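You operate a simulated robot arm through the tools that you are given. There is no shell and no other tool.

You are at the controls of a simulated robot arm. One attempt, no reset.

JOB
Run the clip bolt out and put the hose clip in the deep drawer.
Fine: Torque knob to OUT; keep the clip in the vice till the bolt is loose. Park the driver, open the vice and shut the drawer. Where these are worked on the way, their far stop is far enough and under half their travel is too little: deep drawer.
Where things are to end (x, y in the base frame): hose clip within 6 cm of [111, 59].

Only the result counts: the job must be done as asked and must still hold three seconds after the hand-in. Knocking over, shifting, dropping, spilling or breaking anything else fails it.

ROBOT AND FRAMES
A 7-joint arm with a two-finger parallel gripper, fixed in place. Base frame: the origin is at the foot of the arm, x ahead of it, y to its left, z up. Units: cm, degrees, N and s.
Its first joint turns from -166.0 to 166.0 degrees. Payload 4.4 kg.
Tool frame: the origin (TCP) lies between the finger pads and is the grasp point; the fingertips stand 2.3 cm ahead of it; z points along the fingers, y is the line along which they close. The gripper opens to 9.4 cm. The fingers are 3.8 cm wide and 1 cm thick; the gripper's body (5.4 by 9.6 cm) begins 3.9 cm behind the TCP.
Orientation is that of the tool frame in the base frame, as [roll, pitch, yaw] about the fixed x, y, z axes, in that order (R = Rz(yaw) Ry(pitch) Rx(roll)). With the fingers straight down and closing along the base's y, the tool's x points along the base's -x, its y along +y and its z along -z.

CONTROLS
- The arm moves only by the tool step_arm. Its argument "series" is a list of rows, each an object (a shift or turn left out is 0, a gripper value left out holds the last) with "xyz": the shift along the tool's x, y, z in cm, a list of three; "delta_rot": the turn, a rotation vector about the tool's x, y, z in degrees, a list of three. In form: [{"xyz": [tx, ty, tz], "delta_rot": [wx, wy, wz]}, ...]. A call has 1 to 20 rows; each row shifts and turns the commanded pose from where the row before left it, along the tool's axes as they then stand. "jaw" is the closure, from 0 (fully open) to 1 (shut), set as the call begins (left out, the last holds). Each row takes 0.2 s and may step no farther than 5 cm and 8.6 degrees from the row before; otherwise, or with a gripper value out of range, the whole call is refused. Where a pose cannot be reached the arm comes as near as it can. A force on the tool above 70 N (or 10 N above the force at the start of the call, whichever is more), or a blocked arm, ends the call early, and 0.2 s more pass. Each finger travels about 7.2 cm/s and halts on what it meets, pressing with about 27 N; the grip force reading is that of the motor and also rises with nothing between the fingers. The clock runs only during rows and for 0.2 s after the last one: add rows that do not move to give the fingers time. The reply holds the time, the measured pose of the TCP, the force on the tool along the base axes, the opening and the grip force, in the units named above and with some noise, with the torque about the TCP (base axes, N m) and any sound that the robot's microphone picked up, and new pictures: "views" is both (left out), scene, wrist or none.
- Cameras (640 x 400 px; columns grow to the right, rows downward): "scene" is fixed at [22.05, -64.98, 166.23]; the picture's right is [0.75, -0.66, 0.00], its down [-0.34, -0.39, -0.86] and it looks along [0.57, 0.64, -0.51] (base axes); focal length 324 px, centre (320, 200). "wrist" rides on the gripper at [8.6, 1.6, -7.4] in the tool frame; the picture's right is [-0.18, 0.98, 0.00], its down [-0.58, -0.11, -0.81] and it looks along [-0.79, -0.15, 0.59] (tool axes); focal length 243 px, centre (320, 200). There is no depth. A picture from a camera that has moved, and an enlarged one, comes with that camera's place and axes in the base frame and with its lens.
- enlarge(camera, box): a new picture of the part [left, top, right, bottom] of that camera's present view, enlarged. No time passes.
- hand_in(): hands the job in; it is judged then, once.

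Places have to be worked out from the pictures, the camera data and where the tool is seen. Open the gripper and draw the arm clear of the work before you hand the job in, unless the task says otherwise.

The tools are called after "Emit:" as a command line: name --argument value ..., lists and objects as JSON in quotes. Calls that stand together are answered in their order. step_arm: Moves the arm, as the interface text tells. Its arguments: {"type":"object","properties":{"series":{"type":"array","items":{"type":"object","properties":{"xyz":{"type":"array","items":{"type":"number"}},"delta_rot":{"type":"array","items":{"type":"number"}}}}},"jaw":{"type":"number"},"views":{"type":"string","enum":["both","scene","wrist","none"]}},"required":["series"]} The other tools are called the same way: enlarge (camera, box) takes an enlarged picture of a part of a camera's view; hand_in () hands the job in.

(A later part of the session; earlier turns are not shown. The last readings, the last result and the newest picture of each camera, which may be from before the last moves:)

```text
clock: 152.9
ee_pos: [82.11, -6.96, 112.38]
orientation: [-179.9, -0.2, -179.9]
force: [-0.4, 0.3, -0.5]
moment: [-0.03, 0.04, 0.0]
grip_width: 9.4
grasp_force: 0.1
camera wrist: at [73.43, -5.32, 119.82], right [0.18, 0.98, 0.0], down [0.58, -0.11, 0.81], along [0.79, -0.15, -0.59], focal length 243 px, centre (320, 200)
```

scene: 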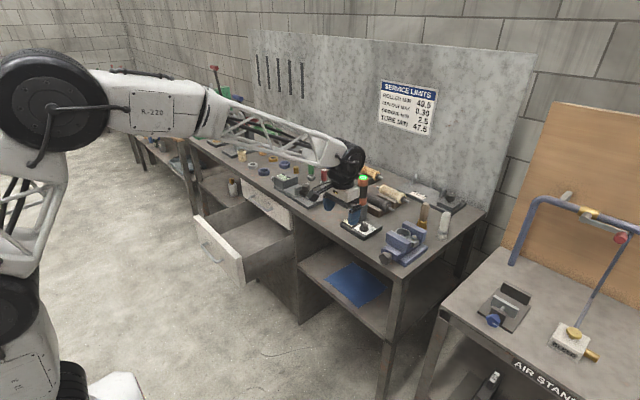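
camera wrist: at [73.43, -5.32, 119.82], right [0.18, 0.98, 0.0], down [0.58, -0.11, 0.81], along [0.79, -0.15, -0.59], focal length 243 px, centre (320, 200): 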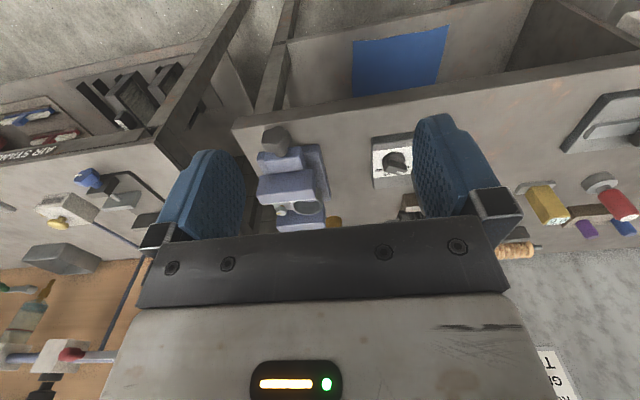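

Back in the original orientation with jaws fully open. I'll move over the vice at height to measure the clip precisely.

Emit:
step_arm --series '[{"xyz": [-4, -1.8, 0]}, {"xyz": [-4, -1.8, 0]}, {"xyz": [-4, -1.8, 0]}, {"xyz": [-4, -1.6, 0]}, {"xyz": [0, 0, 0]}]' --jaw 0.0 --views "wrist"

Emit:
enlarge --camera "wrist" --box '[250, 0, 400, 120]'

Emit:
enlarge --camera "scene" --box '[385, 210, 435, 260]'

```text
clock: 154.1
ee_pos: [98.03, -13.93, 112.45]
orientation: [-179.9, -0.1, -179.9]
force: [0.4, -0.4, -0.7]
moment: [0.02, 0.04, 0.04]
grip_width: 9.39
grasp_force: 0.1
camera wrist: at [89.44, -12.25, 119.76], right [0.18, 0.98, 0.0], down [0.58, -0.11, 0.81], along [0.79, -0.15, -0.59], focal length 243 px, centre (320, 200)
```

wrist: 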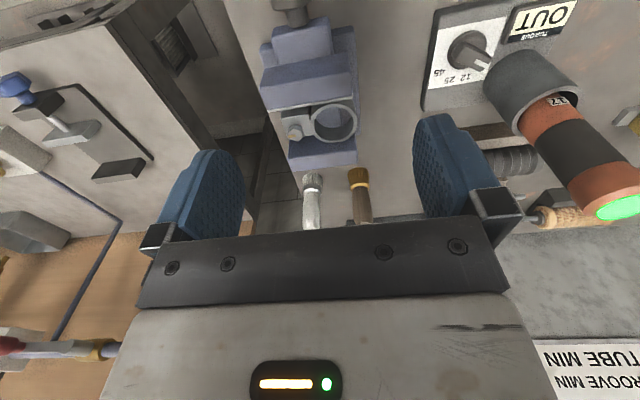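

```text
3.33 times, centred on (325, 60) of wrist
camera zoom: at [89.44, -12.25, 119.76], right [0.18, 0.98, 0.0], down [0.58, -0.11, 0.81], along [0.79, -0.15, -0.59], focal length 809 px, centre (303, 667)
```

zoom: 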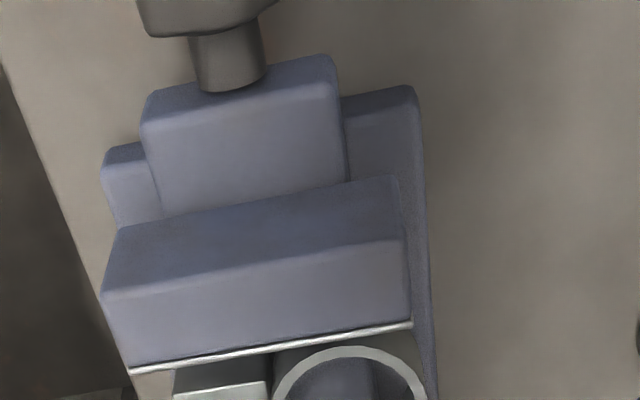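

```text
8.00 times, centred on (410, 235) of scene
camera zoom: at [22.05, -64.98, 166.23], right [0.75, -0.66, 0.0], down [-0.34, -0.39, -0.86], along [0.57, 0.64, -0.51], focal length 2590 px, centre (-400, -80)
```

zoom: 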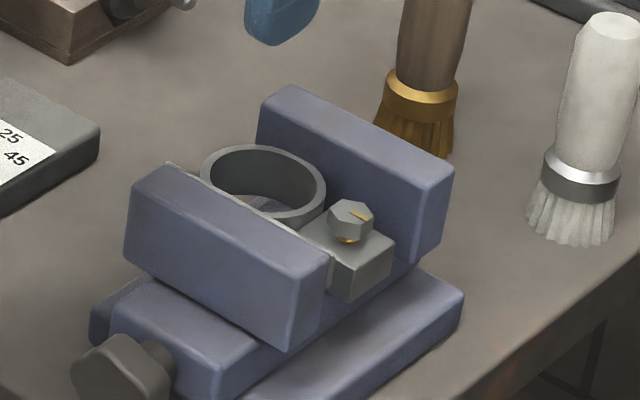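

The bolt clearly stands proud with its brass shank showing. I'll enlarge the clip itself in the wrist view.

Emit:
enlarge --camera "wrist" --box '[260, 70, 380, 180]'

```text
3.64 times, centred on (320, 125) of wrist
camera zoom: at [89.44, -12.25, 119.76], right [0.18, 0.98, 0.0], down [0.58, -0.11, 0.81], along [0.79, -0.15, -0.59], focal length 882 px, centre (320, 473)
```

zoom: 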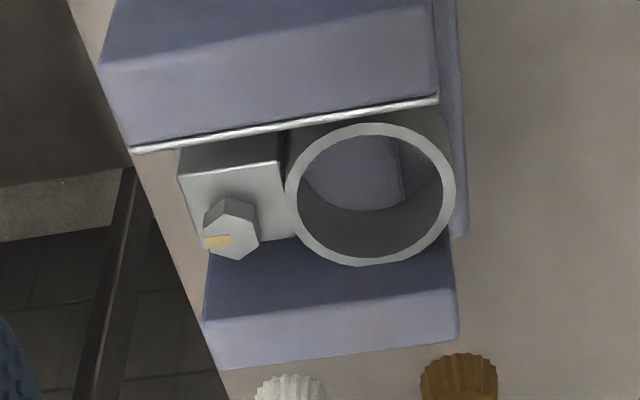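

From matched views: ring centre (107.5, -13.9) with its top at z≈95.2, lug top z≈94.35 and outer lug face at y≈-20.1, bolt top z≈95.9. The safest grip is one finger inside the ring and one on the lug's outer face. I'll move above with 6.6 cm opening.

Emit:
step_arm --series '[{"xyz": [-3.2, -1.3, 0]}, {"xyz": [-3.2, -1.3, 0]}, {"xyz": [-3.06, -1.25, 0]}, {"xyz": [0, 0, 4]}, {"xyz": [0, 0, 0]}, {"xyz": [0, 0, 0]}]' --jaw 0.3 --views "both"

Emit:
enlarge --camera "wrist" --box '[220, 0, 440, 160]'

Emit:
enlarge --camera "scene" --box '[380, 180, 450, 260]'

```text
clock: 155.5
ee_pos: [107.41, -17.77, 108.37]
orientation: [-179.8, -0.1, -180.0]
force: [-0.3, -0.7, 0.7]
moment: [0.01, 0.01, 0.04]
grip_width: 6.59
grasp_force: 0.0
camera wrist: at [98.8, -16.14, 115.79], right [0.18, 0.98, 0.0], down [0.58, -0.11, 0.81], along [0.79, -0.15, -0.59], focal length 243 px, centre (320, 200)
```

scene: 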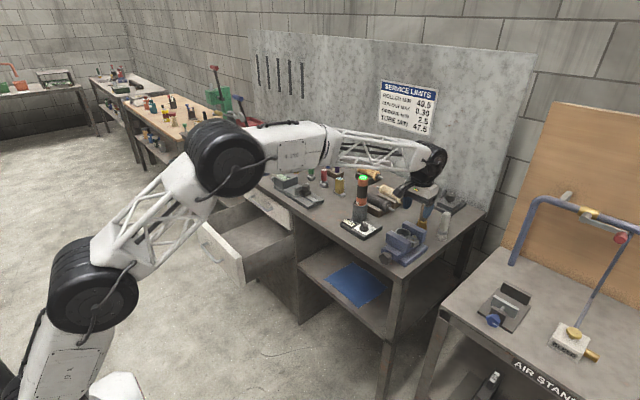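
wrist: 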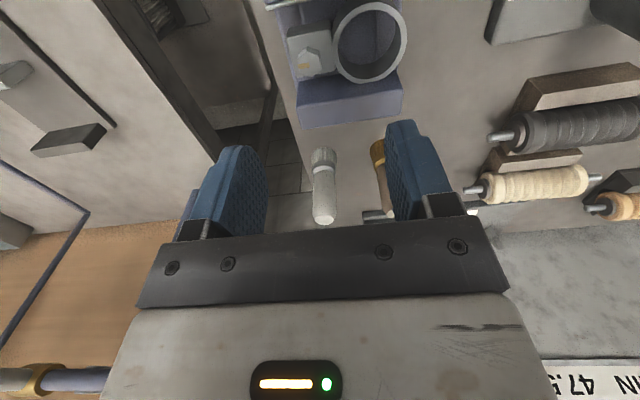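

```text
2.50 times, centred on (330, 80) of wrist
camera zoom: at [98.8, -16.14, 115.79], right [0.18, 0.98, 0.0], down [0.58, -0.11, 0.81], along [0.79, -0.15, -0.59], focal length 606 px, centre (295, 500)
```

zoom: 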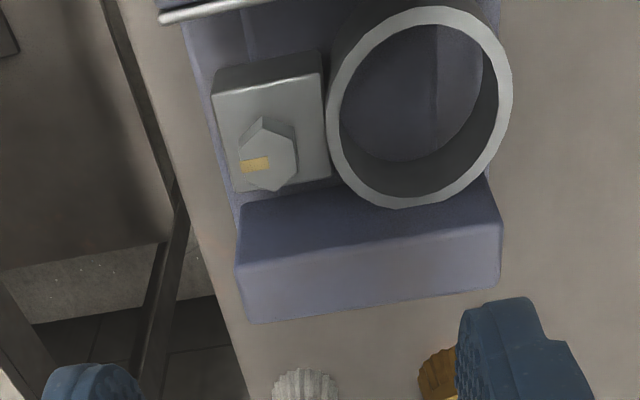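

```text
5.00 times, centred on (415, 220) of scene
camera zoom: at [22.05, -64.98, 166.23], right [0.75, -0.66, 0.0], down [-0.34, -0.39, -0.86], along [0.57, 0.64, -0.51], focal length 1619 px, centre (-155, 100)
```

zoom: 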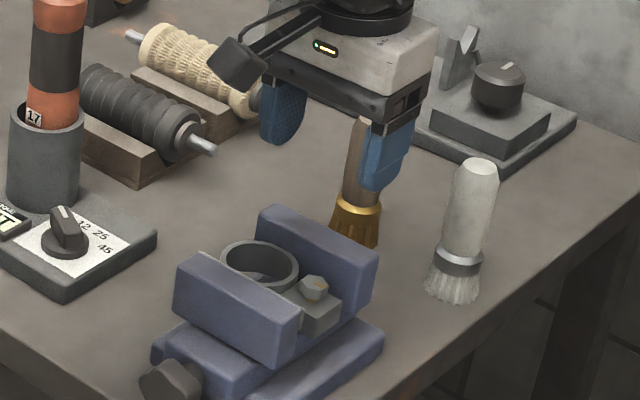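

The closer view gives ring centre (107.3, -13.9), inner diameter 4.75, and lug face y=-20.1, so TCP (107.3, -17.7) puts the +y finger in the ring's middle. I'll descend to just above the ring and verify.

Emit:
step_arm --series '[{"xyz": [0.1, 0.03, 3.5]}, {"xyz": [0, 0, 3.5]}, {"xyz": [0, 0, 2.6]}, {"xyz": [0, 0, 0]}]' --jaw 0.3 --views "both"

Emit:
enlarge --camera "wrist" --box '[180, 0, 460, 200]'

Emit:
enlarge --camera "scene" --box '[385, 195, 435, 255]'

```text
clock: 156.5
ee_pos: [107.37, -17.88, 98.77]
orientation: [-179.9, -0.1, -180.0]
force: [0.5, 0.3, 0.3]
moment: [0.0, 0.03, 0.02]
grip_width: 6.58
grasp_force: 0.0
camera wrist: at [98.67, -16.18, 106.21], right [0.18, 0.98, 0.0], down [0.58, -0.11, 0.81], along [0.79, -0.15, -0.59], focal length 243 px, centre (320, 200)
```

scene: 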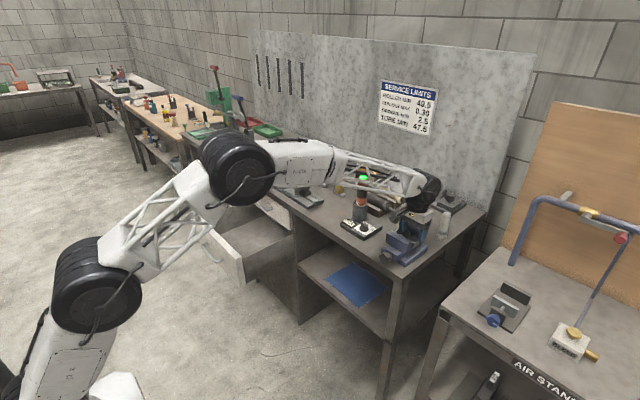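
wrist: 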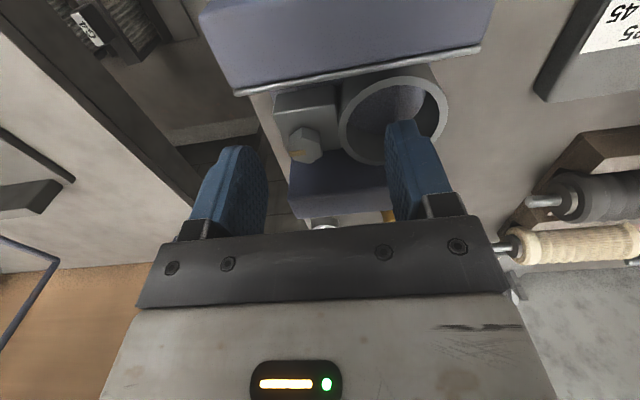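

```text
2.00 times, centred on (320, 100) of wrist
camera zoom: at [98.67, -16.18, 106.21], right [0.18, 0.98, 0.0], down [0.58, -0.11, 0.81], along [0.79, -0.15, -0.59], focal length 485 px, centre (320, 400)
```

zoom: 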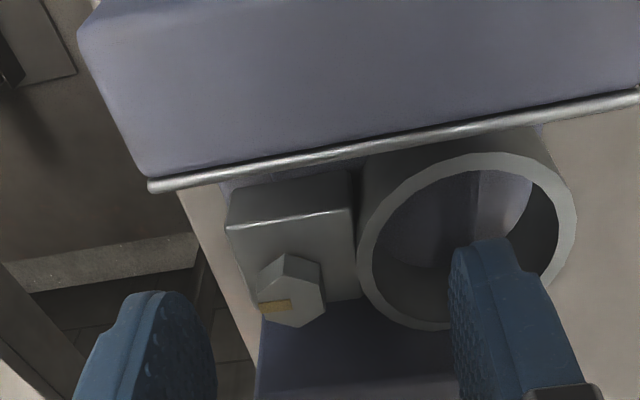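

```text
6.67 times, centred on (410, 225) of scene
camera zoom: at [22.05, -64.98, 166.23], right [0.75, -0.66, 0.0], down [-0.34, -0.39, -0.86], along [0.57, 0.64, -0.51], focal length 2159 px, centre (-280, 33)
```

zoom: 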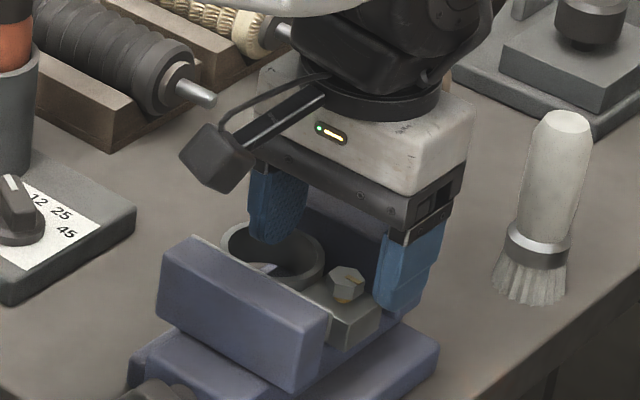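

Both fingers are well placed: one over the ring's hole, one beside the lug. I'll go down in small steps to TCP z≈95.3.

Emit:
step_arm --series '[{"xyz": [0.1, 0, 1]}, {"xyz": [0, 0, 1]}, {"xyz": [0, 0, 0.8]}, {"xyz": [0, 0, 0.5]}, {"xyz": [0, 0, 0]}]' --jaw 0.3 --views "both"

Emit:
enlarge --camera "wrist" --box '[180, 40, 460, 240]'

Emit:
enlarge --camera "scene" --box '[385, 195, 435, 255]'

```text
clock: 157.7
ee_pos: [107.27, -17.87, 95.6]
orientation: [-180.0, -0.1, 180.0]
force: [0.0, -0.4, -0.4]
moment: [-0.04, 0.0, 0.02]
grip_width: 6.57
grasp_force: 0.0
camera wrist: at [98.65, -16.16, 102.9], right [0.18, 0.98, 0.0], down [0.58, -0.11, 0.81], along [0.79, -0.15, -0.59], focal length 243 px, centre (320, 200)
```

scene: 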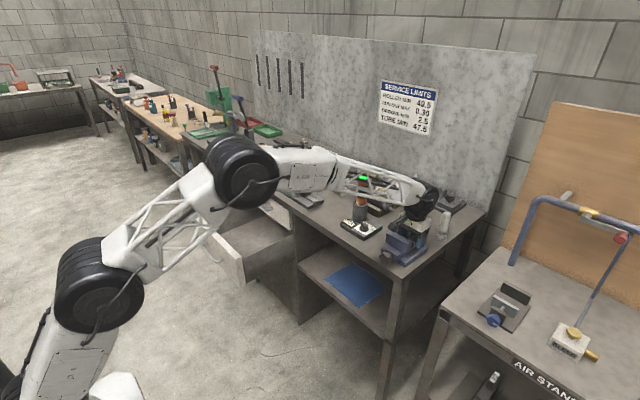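
wrist: 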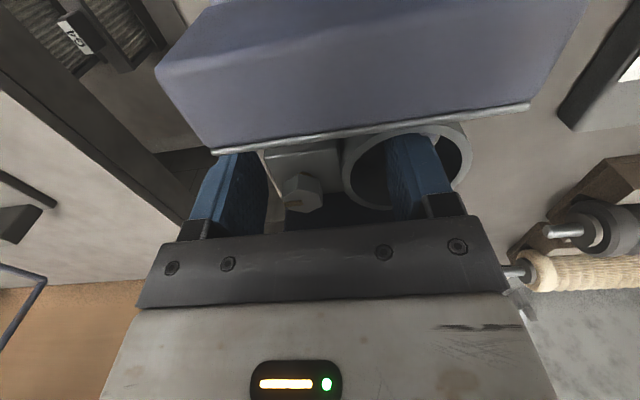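

```text
2.00 times, centred on (320, 140) of wrist
camera zoom: at [98.65, -16.16, 102.9], right [0.18, 0.98, 0.0], down [0.58, -0.11, 0.81], along [0.79, -0.15, -0.59], focal length 485 px, centre (320, 320)
```

zoom: 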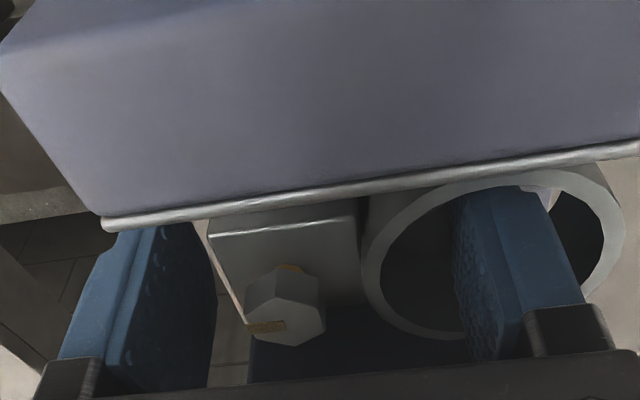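

```text
6.67 times, centred on (410, 225) of scene
camera zoom: at [22.05, -64.98, 166.23], right [0.75, -0.66, 0.0], down [-0.34, -0.39, -0.86], along [0.57, 0.64, -0.51], focal length 2159 px, centre (-280, 33)
```

zoom: 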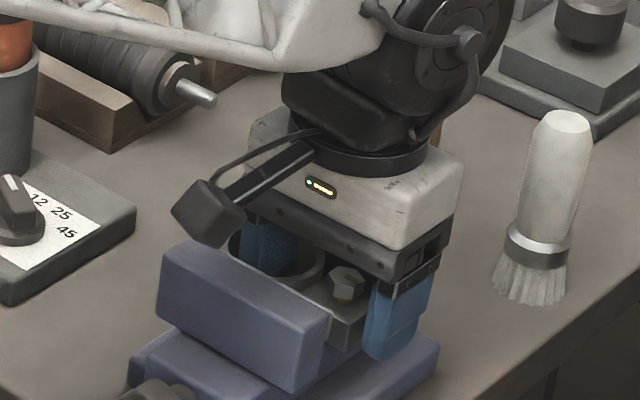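

Finger inside the ring, the other beside the lug, no contact. I'll lower 0.3 cm more and close.

Emit:
step_arm --series '[{"xyz": [0, 0, 0.3]}, {"xyz": [0, 0, 0]}]' --jaw 0.3 --views "none"

Emit:
step_arm --series '[{"xyz": [0, 0, 0]}, {"xyz": [0, 0, 0]}, {"xyz": [0, 0, 0]}, {"xyz": [0, 0, 0]}]' --jaw 1.0 --views "wrist"

Emit:
enlarge --camera "wrist" --box '[180, 40, 460, 240]'

```text
clock: 158.3
ee_pos: [107.29, -17.82, 95.28]
orientation: [-179.9, -0.2, 180.0]
force: [-6.4, 0.1, 8.8]
moment: [0.32, 0.0, 0.22]
grip_width: 6.58
grasp_force: 0.1
```

```text
clock: 159.3
ee_pos: [107.2, -17.74, 95.33]
orientation: [-179.9, 0.0, -180.0]
force: [5.6, -0.4, 14.5]
moment: [0.3, -0.31, -0.09]
grip_width: 4.51
grasp_force: 26.8
camera wrist: at [98.66, -16.14, 102.71], right [0.18, 0.98, 0.0], down [0.58, -0.11, 0.81], along [0.79, -0.15, -0.59], focal length 243 px, centre (320, 200)
```

wrist: 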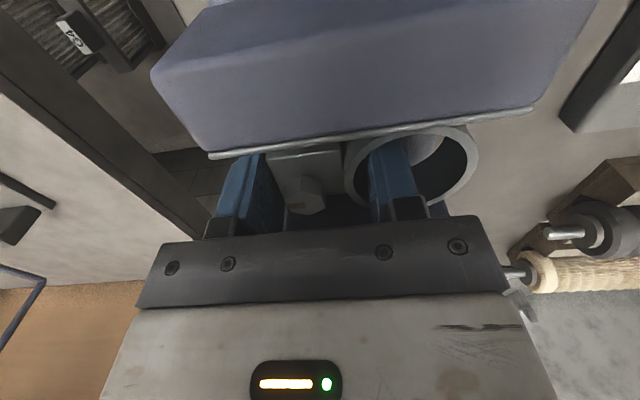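

```text
2.00 times, centred on (320, 140) of wrist
camera zoom: at [98.66, -16.14, 102.71], right [0.18, 0.98, 0.0], down [0.58, -0.11, 0.81], along [0.79, -0.15, -0.59], focal length 485 px, centre (320, 320)
```

zoom: 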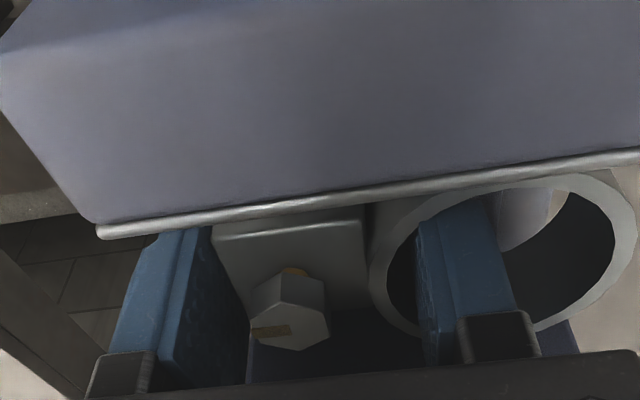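

Gripped at 4.5 cm with full force. I'll lift slowly and check the clip comes with it and the vice stays put.

Emit:
step_arm --series '[{"xyz": [0, 0, -0.5]}, {"xyz": [0, 0, -1]}, {"xyz": [0, 0, -1.5]}, {"xyz": [0, 0, -2]}, {"xyz": [0, 0, -2]}, {"xyz": [0, 0, 0]}]' --jaw 1.0 --views "both"

Emit:
enlarge --camera "scene" --box '[385, 180, 445, 260]'

Emit:
enlarge --camera "wrist" --box '[180, 40, 460, 240]'

```text
clock: 160.7
ee_pos: [107.31, -17.73, 102.18]
orientation: [-179.9, -0.2, -180.0]
force: [-0.1, -0.3, -3.1]
moment: [0.0, -0.01, 0.01]
grip_width: 4.5
grasp_force: 26.4
camera wrist: at [98.7, -16.1, 109.63], right [0.18, 0.98, 0.0], down [0.58, -0.11, 0.81], along [0.79, -0.15, -0.59], focal length 243 px, centre (320, 200)
```

scene: 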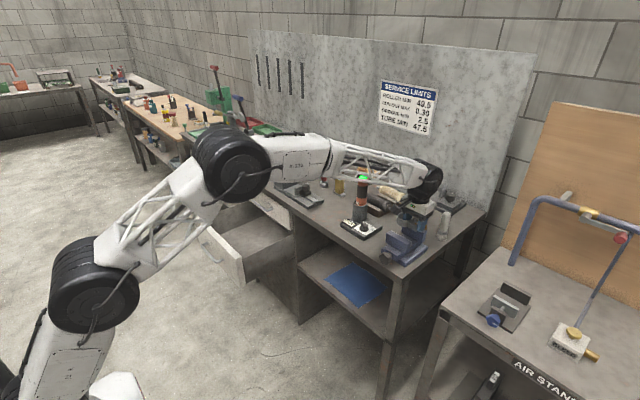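
wrist: 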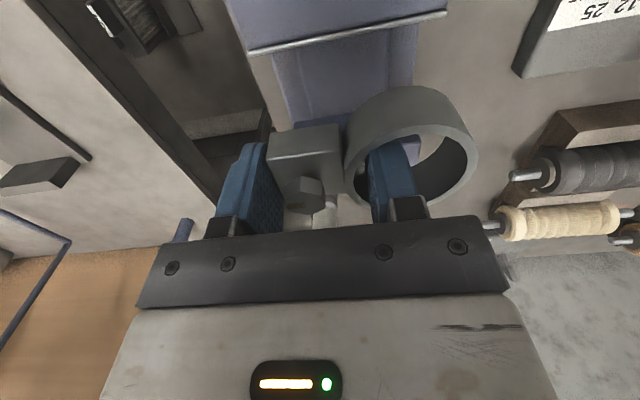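

```text
5.00 times, centred on (415, 220) of scene
camera zoom: at [22.05, -64.98, 166.23], right [0.75, -0.66, 0.0], down [-0.34, -0.39, -0.86], along [0.57, 0.64, -0.51], focal length 1619 px, centre (-155, 100)
```

zoom: 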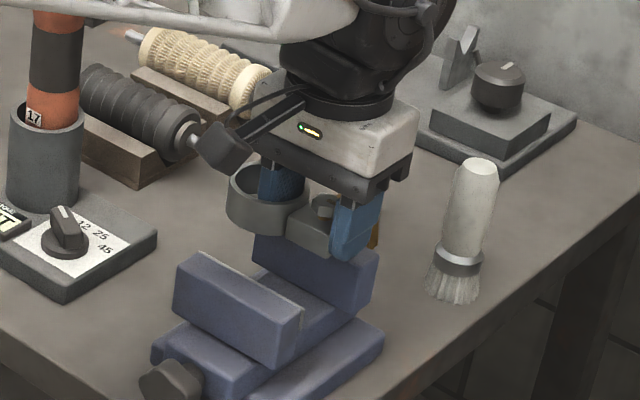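

```text
2.00 times, centred on (320, 140) of wrist
camera zoom: at [98.7, -16.1, 109.63], right [0.18, 0.98, 0.0], down [0.58, -0.11, 0.81], along [0.79, -0.15, -0.59], focal length 485 px, centre (320, 320)
```

zoom: 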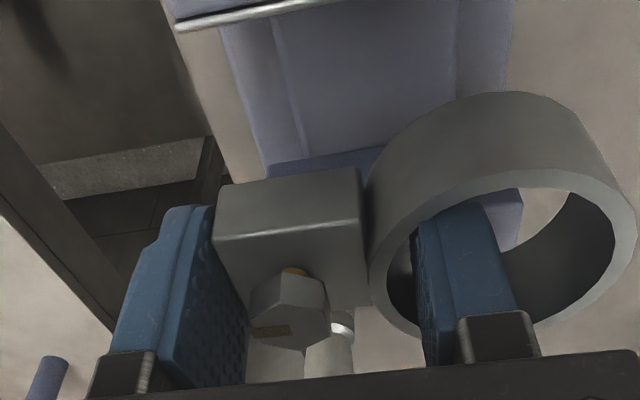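

The clip (about 3 N) is up and level, and the vice is undisturbed. I'll raise, pull back from the bench, and carry it toward the open drawer.

Emit:
step_arm --series '[{"xyz": [0, 0, -4]}, {"xyz": [0, 0, -4]}, {"xyz": [4.7, 0, 0]}, {"xyz": [4.7, 0, 0]}, {"xyz": [4.7, 0, 0]}, {"xyz": [4.7, 0, 0]}, {"xyz": [0.5, 4.6, 0]}, {"xyz": [0.5, 4.6, 0]}, {"xyz": [0.5, 4.6, 0]}, {"xyz": [0.5, 4.6, 0]}, {"xyz": [0.5, 4.6, 0]}, {"xyz": [0.5, 4.6, 0]}, {"xyz": [0.5, 4.6, 0]}, {"xyz": [0.5, 4.6, 0]}, {"xyz": [0, 0, 0]}]' --jaw 1.0 --views "both"

```text
clock: 163.9
ee_pos: [84.55, 19.06, 110.01]
orientation: [-179.9, -0.1, -180.0]
force: [0.6, -0.2, -2.0]
moment: [-0.04, -0.01, 0.0]
grip_width: 4.5
grasp_force: 27.0
camera wrist: at [75.88, 20.75, 117.5], right [0.18, 0.98, 0.0], down [0.58, -0.11, 0.81], along [0.79, -0.15, -0.59], focal length 243 px, centre (320, 200)
```

scene: 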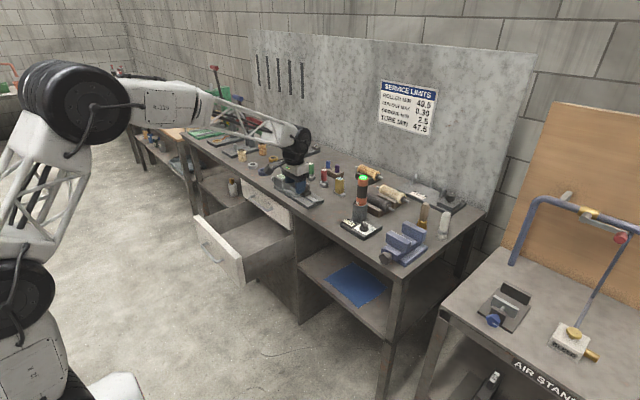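
wrist: 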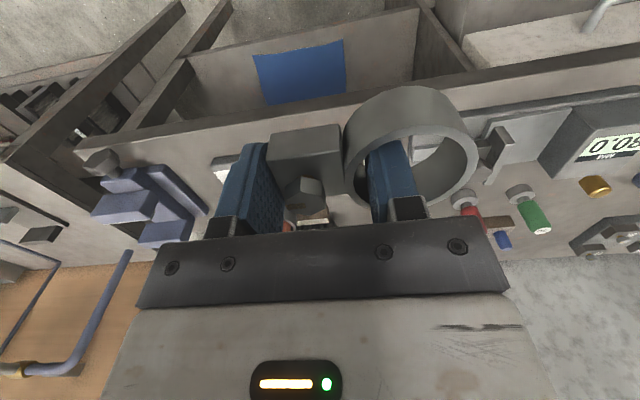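

Carrying steadily. On to a point above the open drawer.

Emit:
step_arm --series '[{"xyz": [0.32, 4.7, 0]}, {"xyz": [0.32, 4.7, 0]}, {"xyz": [0.32, 4.7, 0]}, {"xyz": [0.32, 4.7, 0]}, {"xyz": [0.32, 4.7, 0]}, {"xyz": [0.32, 4.7, 0]}, {"xyz": [0.32, 4.7, 0]}, {"xyz": [0.32, 4.7, 0]}, {"xyz": [0, 0, 0]}]' --jaw 1.0 --views "both"

Emit:
enlarge --camera "scene" --box '[180, 130, 320, 290]'

```text
clock: 165.9
ee_pos: [82.03, 56.67, 110.06]
orientation: [-179.9, 0.0, -180.0]
force: [0.4, -0.3, -2.0]
moment: [0.0, -0.04, 0.01]
grip_width: 4.48
grasp_force: 27.2
camera wrist: at [73.38, 58.27, 117.47], right [0.18, 0.98, 0.0], down [0.58, -0.11, 0.81], along [0.79, -0.15, -0.59], focal length 243 px, centre (320, 200)
```

scene: 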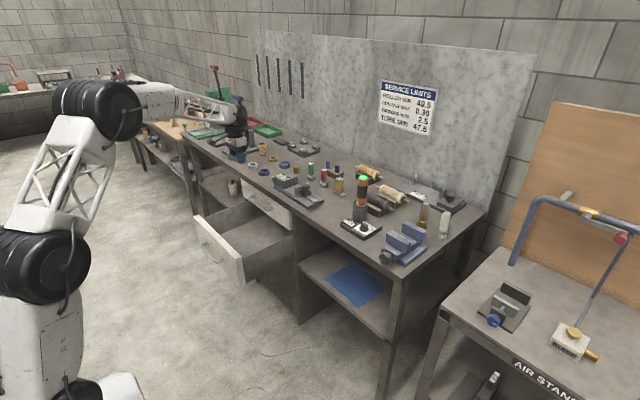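
wrist: 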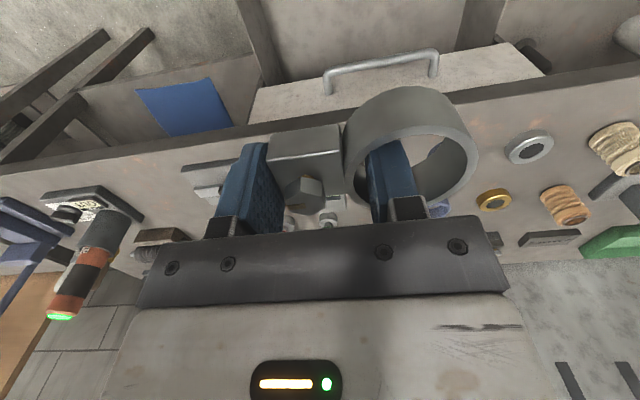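

```text
2.50 times, centred on (250, 210) of scene
camera zoom: at [22.05, -64.98, 166.23], right [0.75, -0.66, 0.0], down [-0.34, -0.39, -0.86], along [0.57, 0.64, -0.51], focal length 810 px, centre (495, 175)
```

zoom: 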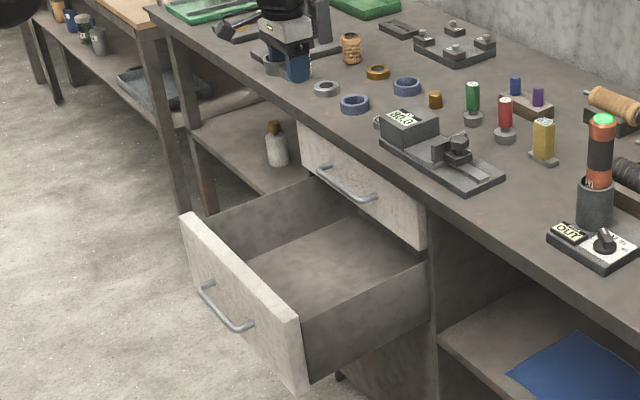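

I'm above the drawer, with the upper handle well beyond at x≈93. I'll descend vertically to just above the drawer's rim and look again.

Emit:
step_arm --series '[{"xyz": [0, 0, 4.5]}, {"xyz": [0, 0, 4.5]}, {"xyz": [0, 0, 4.5]}, {"xyz": [0, 0, 4.5]}, {"xyz": [0, 0, 4.5]}, {"xyz": [0, 0, 4.5]}, {"xyz": [0, 0, 4]}, {"xyz": [0, 0, 3]}, {"xyz": [0, 0, 0]}]' --jaw 1.0 --views "both"

Emit:
enlarge --camera "scene" --box '[180, 150, 320, 290]'

```text
clock: 167.9
ee_pos: [81.87, 56.64, 76.15]
orientation: [-179.9, 0.0, -180.0]
force: [-0.2, -0.2, -1.7]
moment: [-0.03, 0.03, 0.01]
grip_width: 4.49
grasp_force: 27.3
camera wrist: at [73.28, 58.28, 83.62], right [0.18, 0.98, 0.0], down [0.58, -0.11, 0.81], along [0.79, -0.15, -0.59], focal length 243 px, centre (320, 200)
```

scene: 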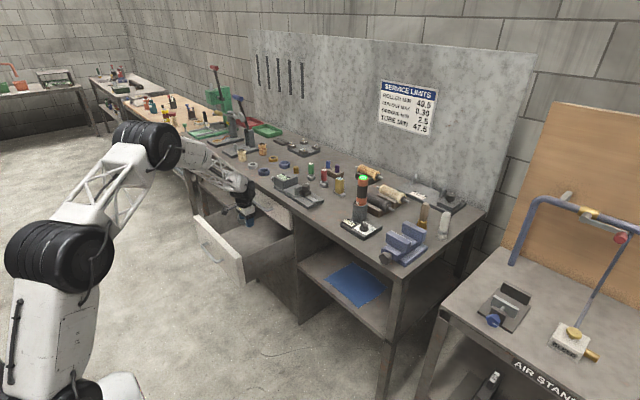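
wrist: 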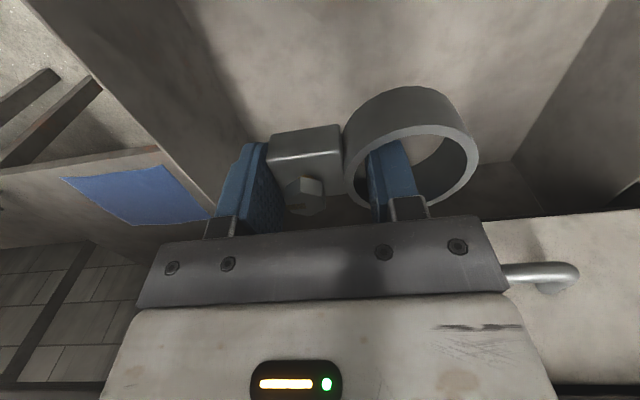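

```text
2.86 times, centred on (250, 220) of scene
camera zoom: at [22.05, -64.98, 166.23], right [0.75, -0.66, 0.0], down [-0.34, -0.39, -0.86], along [0.57, 0.64, -0.51], focal length 925 px, centre (520, 143)
```

zoom: 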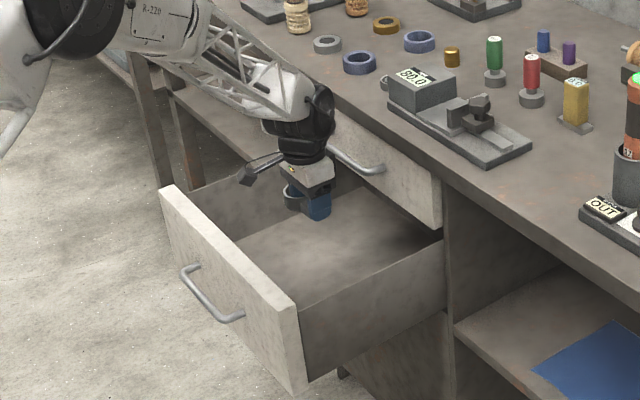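

Clearances look good: upper handle about 4 cm beyond the wrist, camera about 5 cm inside the front panel. I'll lower into the drawer.

Emit:
step_arm --series '[{"xyz": [0, 0, 4]}, {"xyz": [0, 0, 4]}, {"xyz": [0, 0, 4]}, {"xyz": [0, 0, 0]}]' --jaw 1.0 --views "both"

Emit:
enlarge --camera "scene" --box '[190, 160, 310, 280]'

Emit:
enlarge --camera "wrist" --box '[180, 0, 480, 230]'

```text
clock: 168.9
ee_pos: [81.94, 56.47, 64.05]
orientation: [-180.0, -0.1, 180.0]
force: [0.6, 0.3, -1.9]
moment: [-0.01, -0.02, 0.02]
grip_width: 4.51
grasp_force: 27.0
camera wrist: at [73.36, 58.12, 71.47], right [0.18, 0.98, 0.0], down [0.58, -0.11, 0.81], along [0.79, -0.15, -0.59], focal length 243 px, centre (320, 200)
```

scene: 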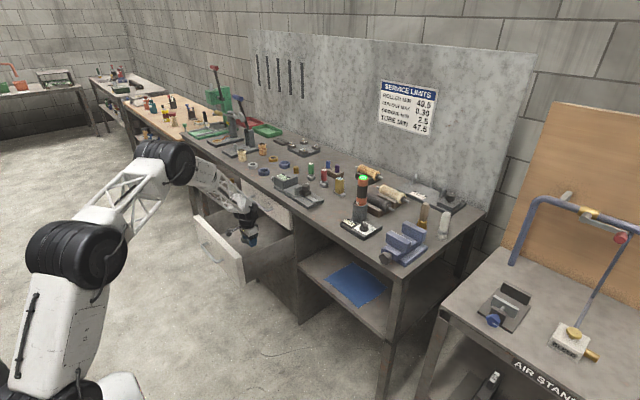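
wrist: 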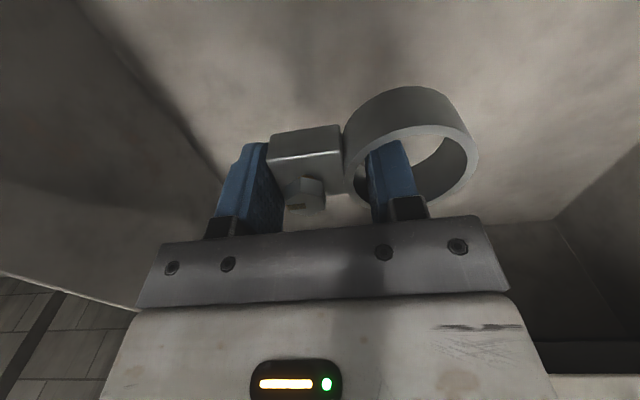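

```text
3.33 times, centred on (250, 220) of scene
camera zoom: at [22.05, -64.98, 166.23], right [0.75, -0.66, 0.0], down [-0.34, -0.39, -0.86], along [0.57, 0.64, -0.51], focal length 1079 px, centre (553, 133)
```

zoom: 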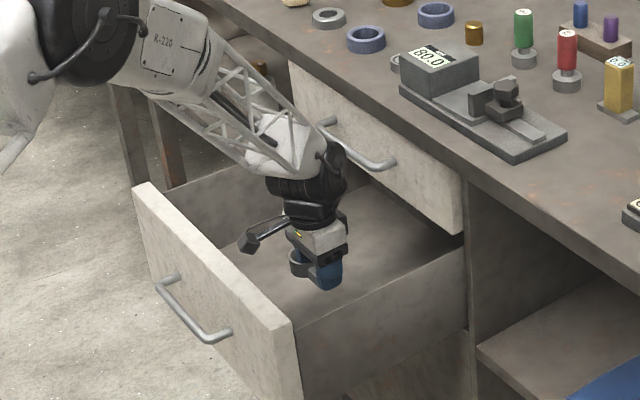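

```text
1.74 times, centred on (330, 115) of wrist
camera zoom: at [73.36, 58.12, 71.47], right [0.18, 0.98, 0.0], down [0.58, -0.11, 0.81], along [0.79, -0.15, -0.59], focal length 422 px, centre (303, 348)
```

zoom: 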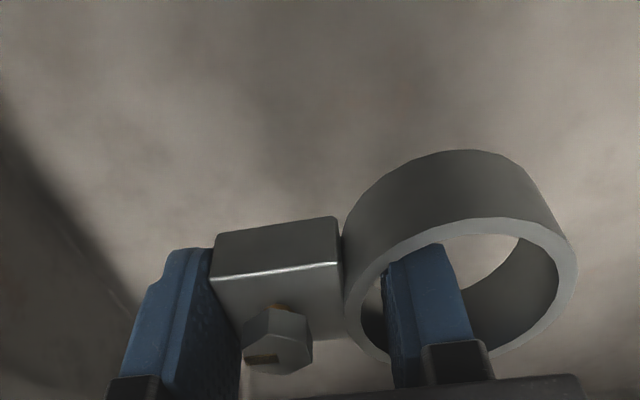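

Still clear all round. I'll descend in smaller steps now, watching for floor contact.

Emit:
step_arm --series '[{"xyz": [0, 0, 1.5]}, {"xyz": [0, 0, 1]}, {"xyz": [0, 0, 1]}, {"xyz": [0, 0, 0.5]}, {"xyz": [0, 0, 0]}]' --jaw 1.0 --views "both"

Emit:
enlarge --camera "scene" --box '[210, 190, 290, 260]'

Emit:
enlarge --camera "wrist" --box '[180, 0, 480, 230]'

```text
clock: 170.1
ee_pos: [81.9, 56.57, 60.11]
orientation: [-179.9, -0.1, 180.0]
force: [0.5, 0.2, -3.0]
moment: [-0.01, -0.01, -0.04]
grip_width: 4.51
grasp_force: 27.1
camera wrist: at [73.26, 58.17, 67.51], right [0.18, 0.98, 0.0], down [0.58, -0.11, 0.81], along [0.79, -0.15, -0.59], focal length 243 px, centre (320, 200)
```

scene: 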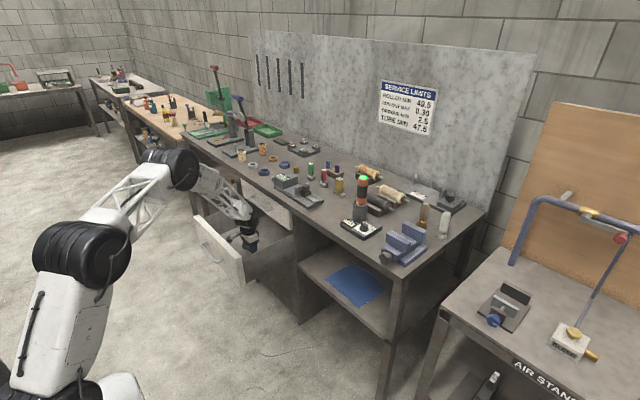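
wrist: 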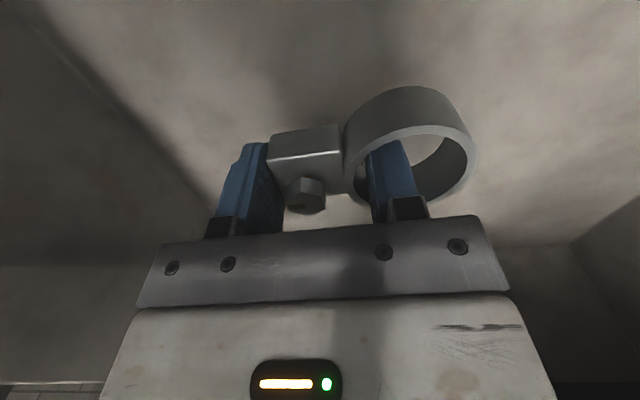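

```text
5.71 times, centred on (250, 225) of scene
camera zoom: at [22.05, -64.98, 166.23], right [0.75, -0.66, 0.0], down [-0.34, -0.39, -0.86], along [0.57, 0.64, -0.51], focal length 1850 px, centre (720, 57)
```

zoom: 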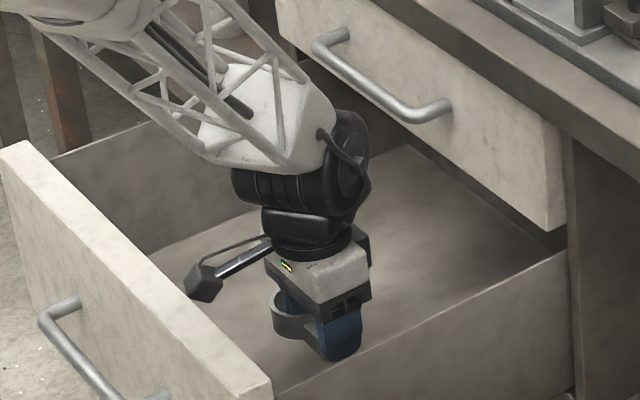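

```text
1.74 times, centred on (330, 115) of wrist
camera zoom: at [73.26, 58.17, 67.51], right [0.18, 0.98, 0.0], down [0.58, -0.11, 0.81], along [0.79, -0.15, -0.59], focal length 422 px, centre (303, 348)
```

zoom: 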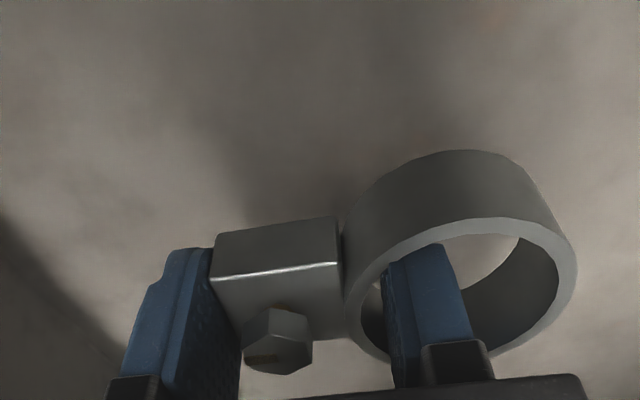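

Close to the floor now, all clear. Continuing in half-centimetre steps until the clip touches down.

Emit:
step_arm --series '[{"xyz": [0, 0, 0.6]}, {"xyz": [0, 0, 0.5]}, {"xyz": [0, 0, 0.4]}, {"xyz": [0, 0, 0]}]' --jaw 1.0 --views "none"

Emit:
enlarge --camera "scene" --box '[210, 190, 290, 260]'

```text
clock: 171.1
ee_pos: [81.82, 56.65, 58.57]
orientation: [-179.9, -0.1, 180.0]
force: [-0.6, 0.3, -3.0]
moment: [0.0, 0.02, -0.02]
grip_width: 4.48
grasp_force: 27.7
```

```text
5.71 times, centred on (250, 225) of scene
camera zoom: at [22.05, -64.98, 166.23], right [0.75, -0.66, 0.0], down [-0.34, -0.39, -0.86], along [0.57, 0.64, -0.51], focal length 1850 px, centre (720, 57)
```

zoom: 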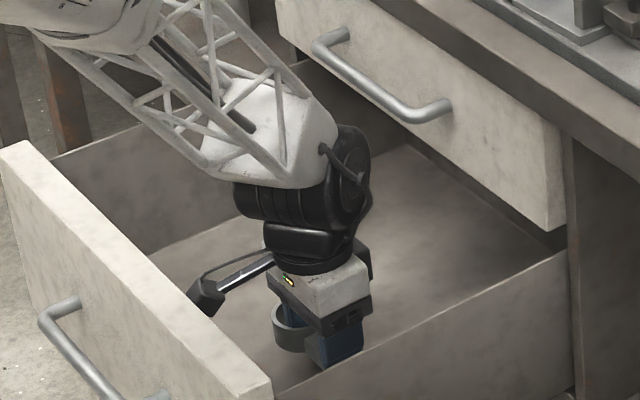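

Still free. Continuing gently.

Emit:
step_arm --series '[{"xyz": [0, 0, 0.5]}, {"xyz": [0, 0, 0.4]}, {"xyz": [0, 0, 0.3]}, {"xyz": [0, 0, 0]}]' --jaw 1.0 --views "none"

```text
clock: 172.1
ee_pos: [81.78, 56.51, 57.37]
orientation: [-179.8, -0.1, -180.0]
force: [0.5, 0.4, -2.7]
moment: [-0.03, -0.01, 0.05]
grip_width: 4.49
grasp_force: 26.8
```

Emit:
step_arm --series '[{"xyz": [0, 0, 0.5]}, {"xyz": [0, 0, 0.4]}, {"xyz": [0, 0, 0.3]}, {"xyz": [0, 0, 0]}]' --jaw 1.0 --views "wrist"

Emit:
enlarge --camera "scene" --box '[210, 190, 290, 260]'

```text
clock: 173.1
ee_pos: [81.89, 56.59, 56.21]
orientation: [-179.9, -0.1, -180.0]
force: [-0.4, -0.2, -2.0]
moment: [-0.03, -0.01, -0.01]
grip_width: 4.52
grasp_force: 27.3
camera wrist: at [73.2, 58.17, 63.58], right [0.18, 0.98, 0.0], down [0.58, -0.11, 0.81], along [0.79, -0.15, -0.59], focal length 243 px, centre (320, 200)
```

wrist: 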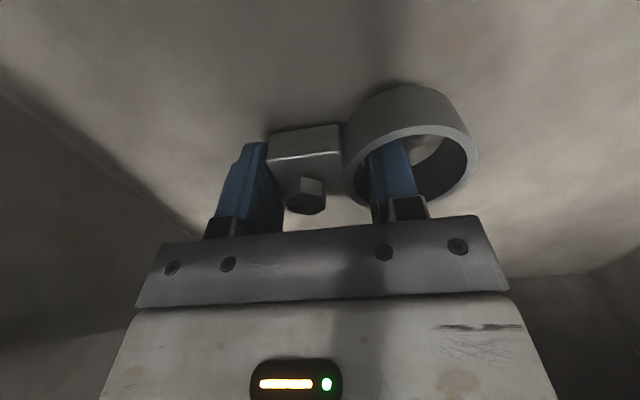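

```text
5.71 times, centred on (250, 225) of scene
camera zoom: at [22.05, -64.98, 166.23], right [0.75, -0.66, 0.0], down [-0.34, -0.39, -0.86], along [0.57, 0.64, -0.51], focal length 1850 px, centre (720, 57)
```

zoom: 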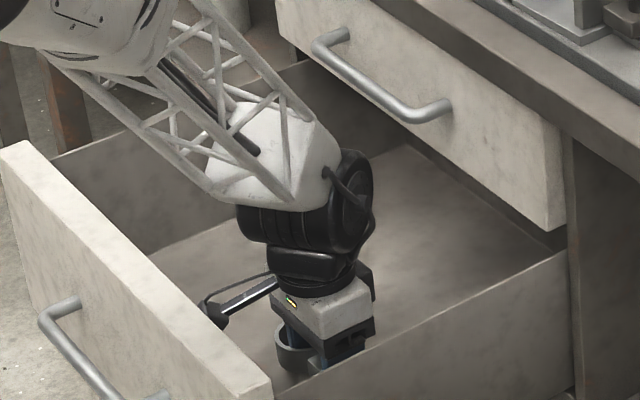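

The shadow is converging under the clip, so the floor is close. Lowering further.

Emit:
step_arm --series '[{"xyz": [0, 0, 0.4]}, {"xyz": [0, 0, 0.3]}, {"xyz": [0, 0, 0.3]}, {"xyz": [0, 0, 0]}]' --jaw 1.0 --views "none"

Emit:
step_arm --series '[{"xyz": [0, 0, 0.3]}, {"xyz": [0, 0, 0.3]}, {"xyz": [0, 0, 0]}]' --jaw 1.0 --views "wrist"

```text
clock: 174.1
ee_pos: [81.85, 56.56, 55.19]
orientation: [-179.8, 0.0, 179.9]
force: [-0.9, 0.4, -2.2]
moment: [-0.02, -0.01, 0.01]
grip_width: 4.49
grasp_force: 27.1
```

```text
clock: 175.0
ee_pos: [82.27, 56.69, 55.03]
orientation: [179.9, 0.2, -179.9]
force: [0.0, -5.9, 8.4]
moment: [-0.46, 0.25, 0.11]
grip_width: 4.5
grasp_force: 27.1
stopped in row 3: the force on the tool passed its limit at 73 N (the readings are from after the stop); the commanded pose is now the measured one
camera wrist: at [73.5, 58.24, 62.49], right [0.18, 0.98, 0.0], down [0.58, -0.11, 0.81], along [0.79, -0.15, -0.59], focal length 243 px, centre (320, 200)
```

wrist: 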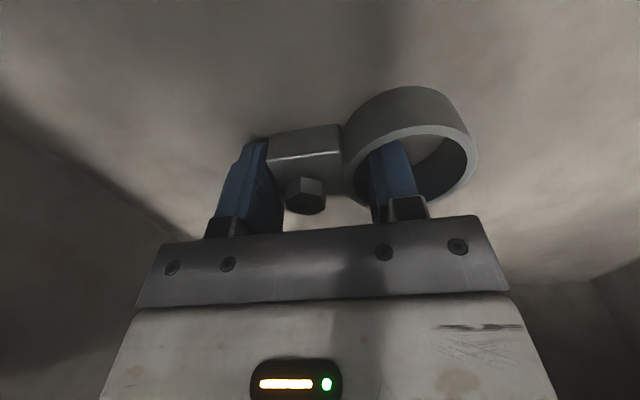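

Touchdown: the clip is on the drawer floor (TCP z≈55). I'll open just enough to free both sides, then lift straight out.

Emit:
step_arm --series '[{"xyz": [0, 0, -0.1]}, {"xyz": [0, 0, 0]}, {"xyz": [0, 0, 0]}]' --jaw 0.39 --views "wrist"

Emit:
enlarge --camera "wrist" --box '[180, 40, 480, 240]'

```text
clock: 175.8
ee_pos: [82.06, 56.61, 55.15]
orientation: [-179.9, 0.1, -180.0]
force: [0.4, 0.0, 0.4]
moment: [0.01, -0.01, -0.02]
grip_width: 5.73
grasp_force: 0.1
camera wrist: at [73.46, 58.24, 62.5], right [0.18, 0.98, 0.0], down [0.58, -0.11, 0.81], along [0.79, -0.15, -0.59], focal length 243 px, centre (320, 200)
```

wrist: 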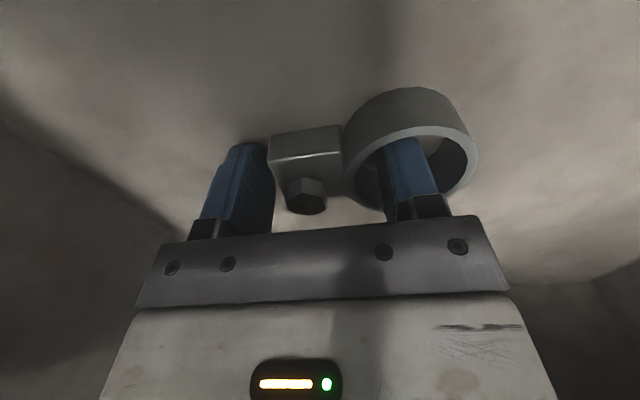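

```text
2.00 times, centred on (330, 140) of wrist
camera zoom: at [73.46, 58.24, 62.5], right [0.18, 0.98, 0.0], down [0.58, -0.11, 0.81], along [0.79, -0.15, -0.59], focal length 485 px, centre (300, 320)
```

zoom: 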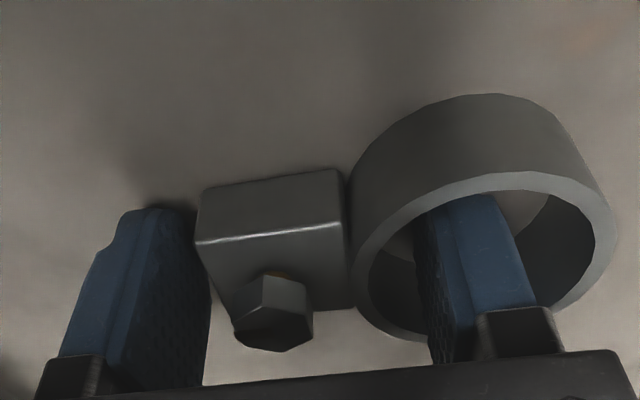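

Released cleanly with clearance on both sides. Lifting straight up.

Emit:
step_arm --series '[{"xyz": [0, 0, -1]}, {"xyz": [0, 0, -2]}, {"xyz": [0, 0, -3]}, {"xyz": [0, 0, -4]}, {"xyz": [0, 0, -4.5]}, {"xyz": [0, 0, -4.5]}, {"xyz": [0, 0, 0]}]' --jaw 0.39 --views "both"

Emit:
enlarge --camera "scene" --box '[190, 170, 310, 290]'

Emit:
enlarge --camera "wrist" --box '[180, 0, 480, 200]'

```text
clock: 177.4
ee_pos: [82.05, 56.6, 74.12]
orientation: [179.9, 0.2, -179.9]
force: [0.0, 0.2, -0.4]
moment: [-0.01, 0.04, -0.01]
grip_width: 5.74
grasp_force: 0.1
camera wrist: at [73.38, 58.22, 81.57], right [0.18, 0.98, 0.0], down [0.58, -0.11, 0.81], along [0.79, -0.15, -0.59], focal length 243 px, centre (320, 200)
```

scene: 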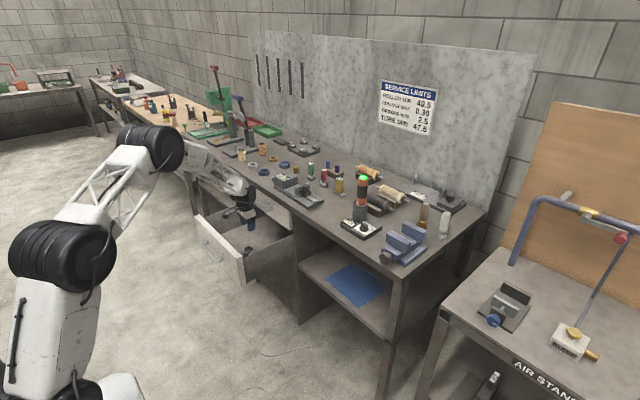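
wrist: 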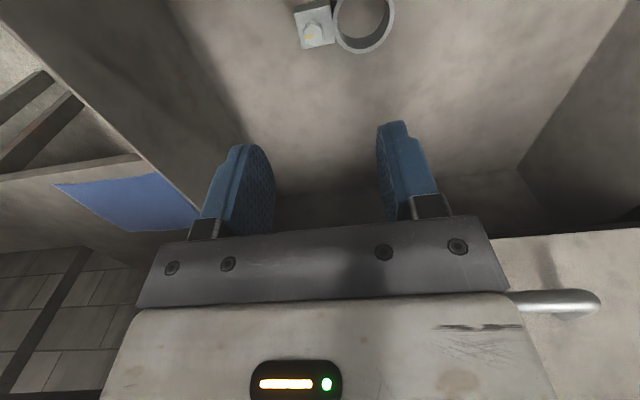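

```text
3.33 times, centred on (250, 230) of scene
camera zoom: at [22.05, -64.98, 166.23], right [0.75, -0.66, 0.0], down [-0.34, -0.39, -0.86], along [0.57, 0.64, -0.51], focal length 1079 px, centre (553, 100)
```

zoom: 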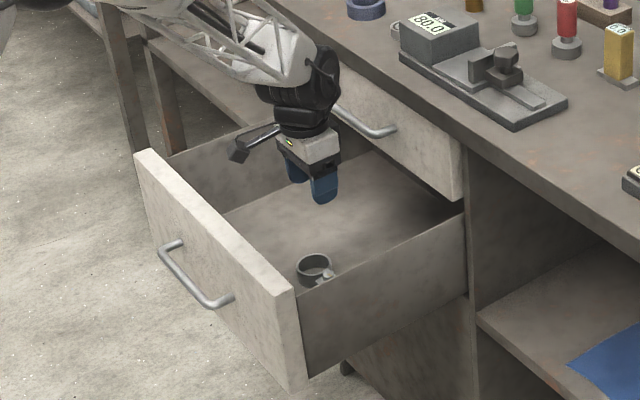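

```text
2.00 times, centred on (330, 100) of wrist
camera zoom: at [73.38, 58.22, 81.57], right [0.18, 0.98, 0.0], down [0.58, -0.11, 0.81], along [0.79, -0.15, -0.59], focal length 485 px, centre (300, 400)
```

zoom: 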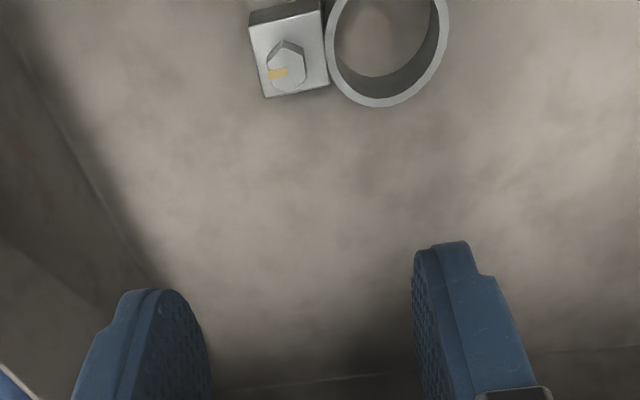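

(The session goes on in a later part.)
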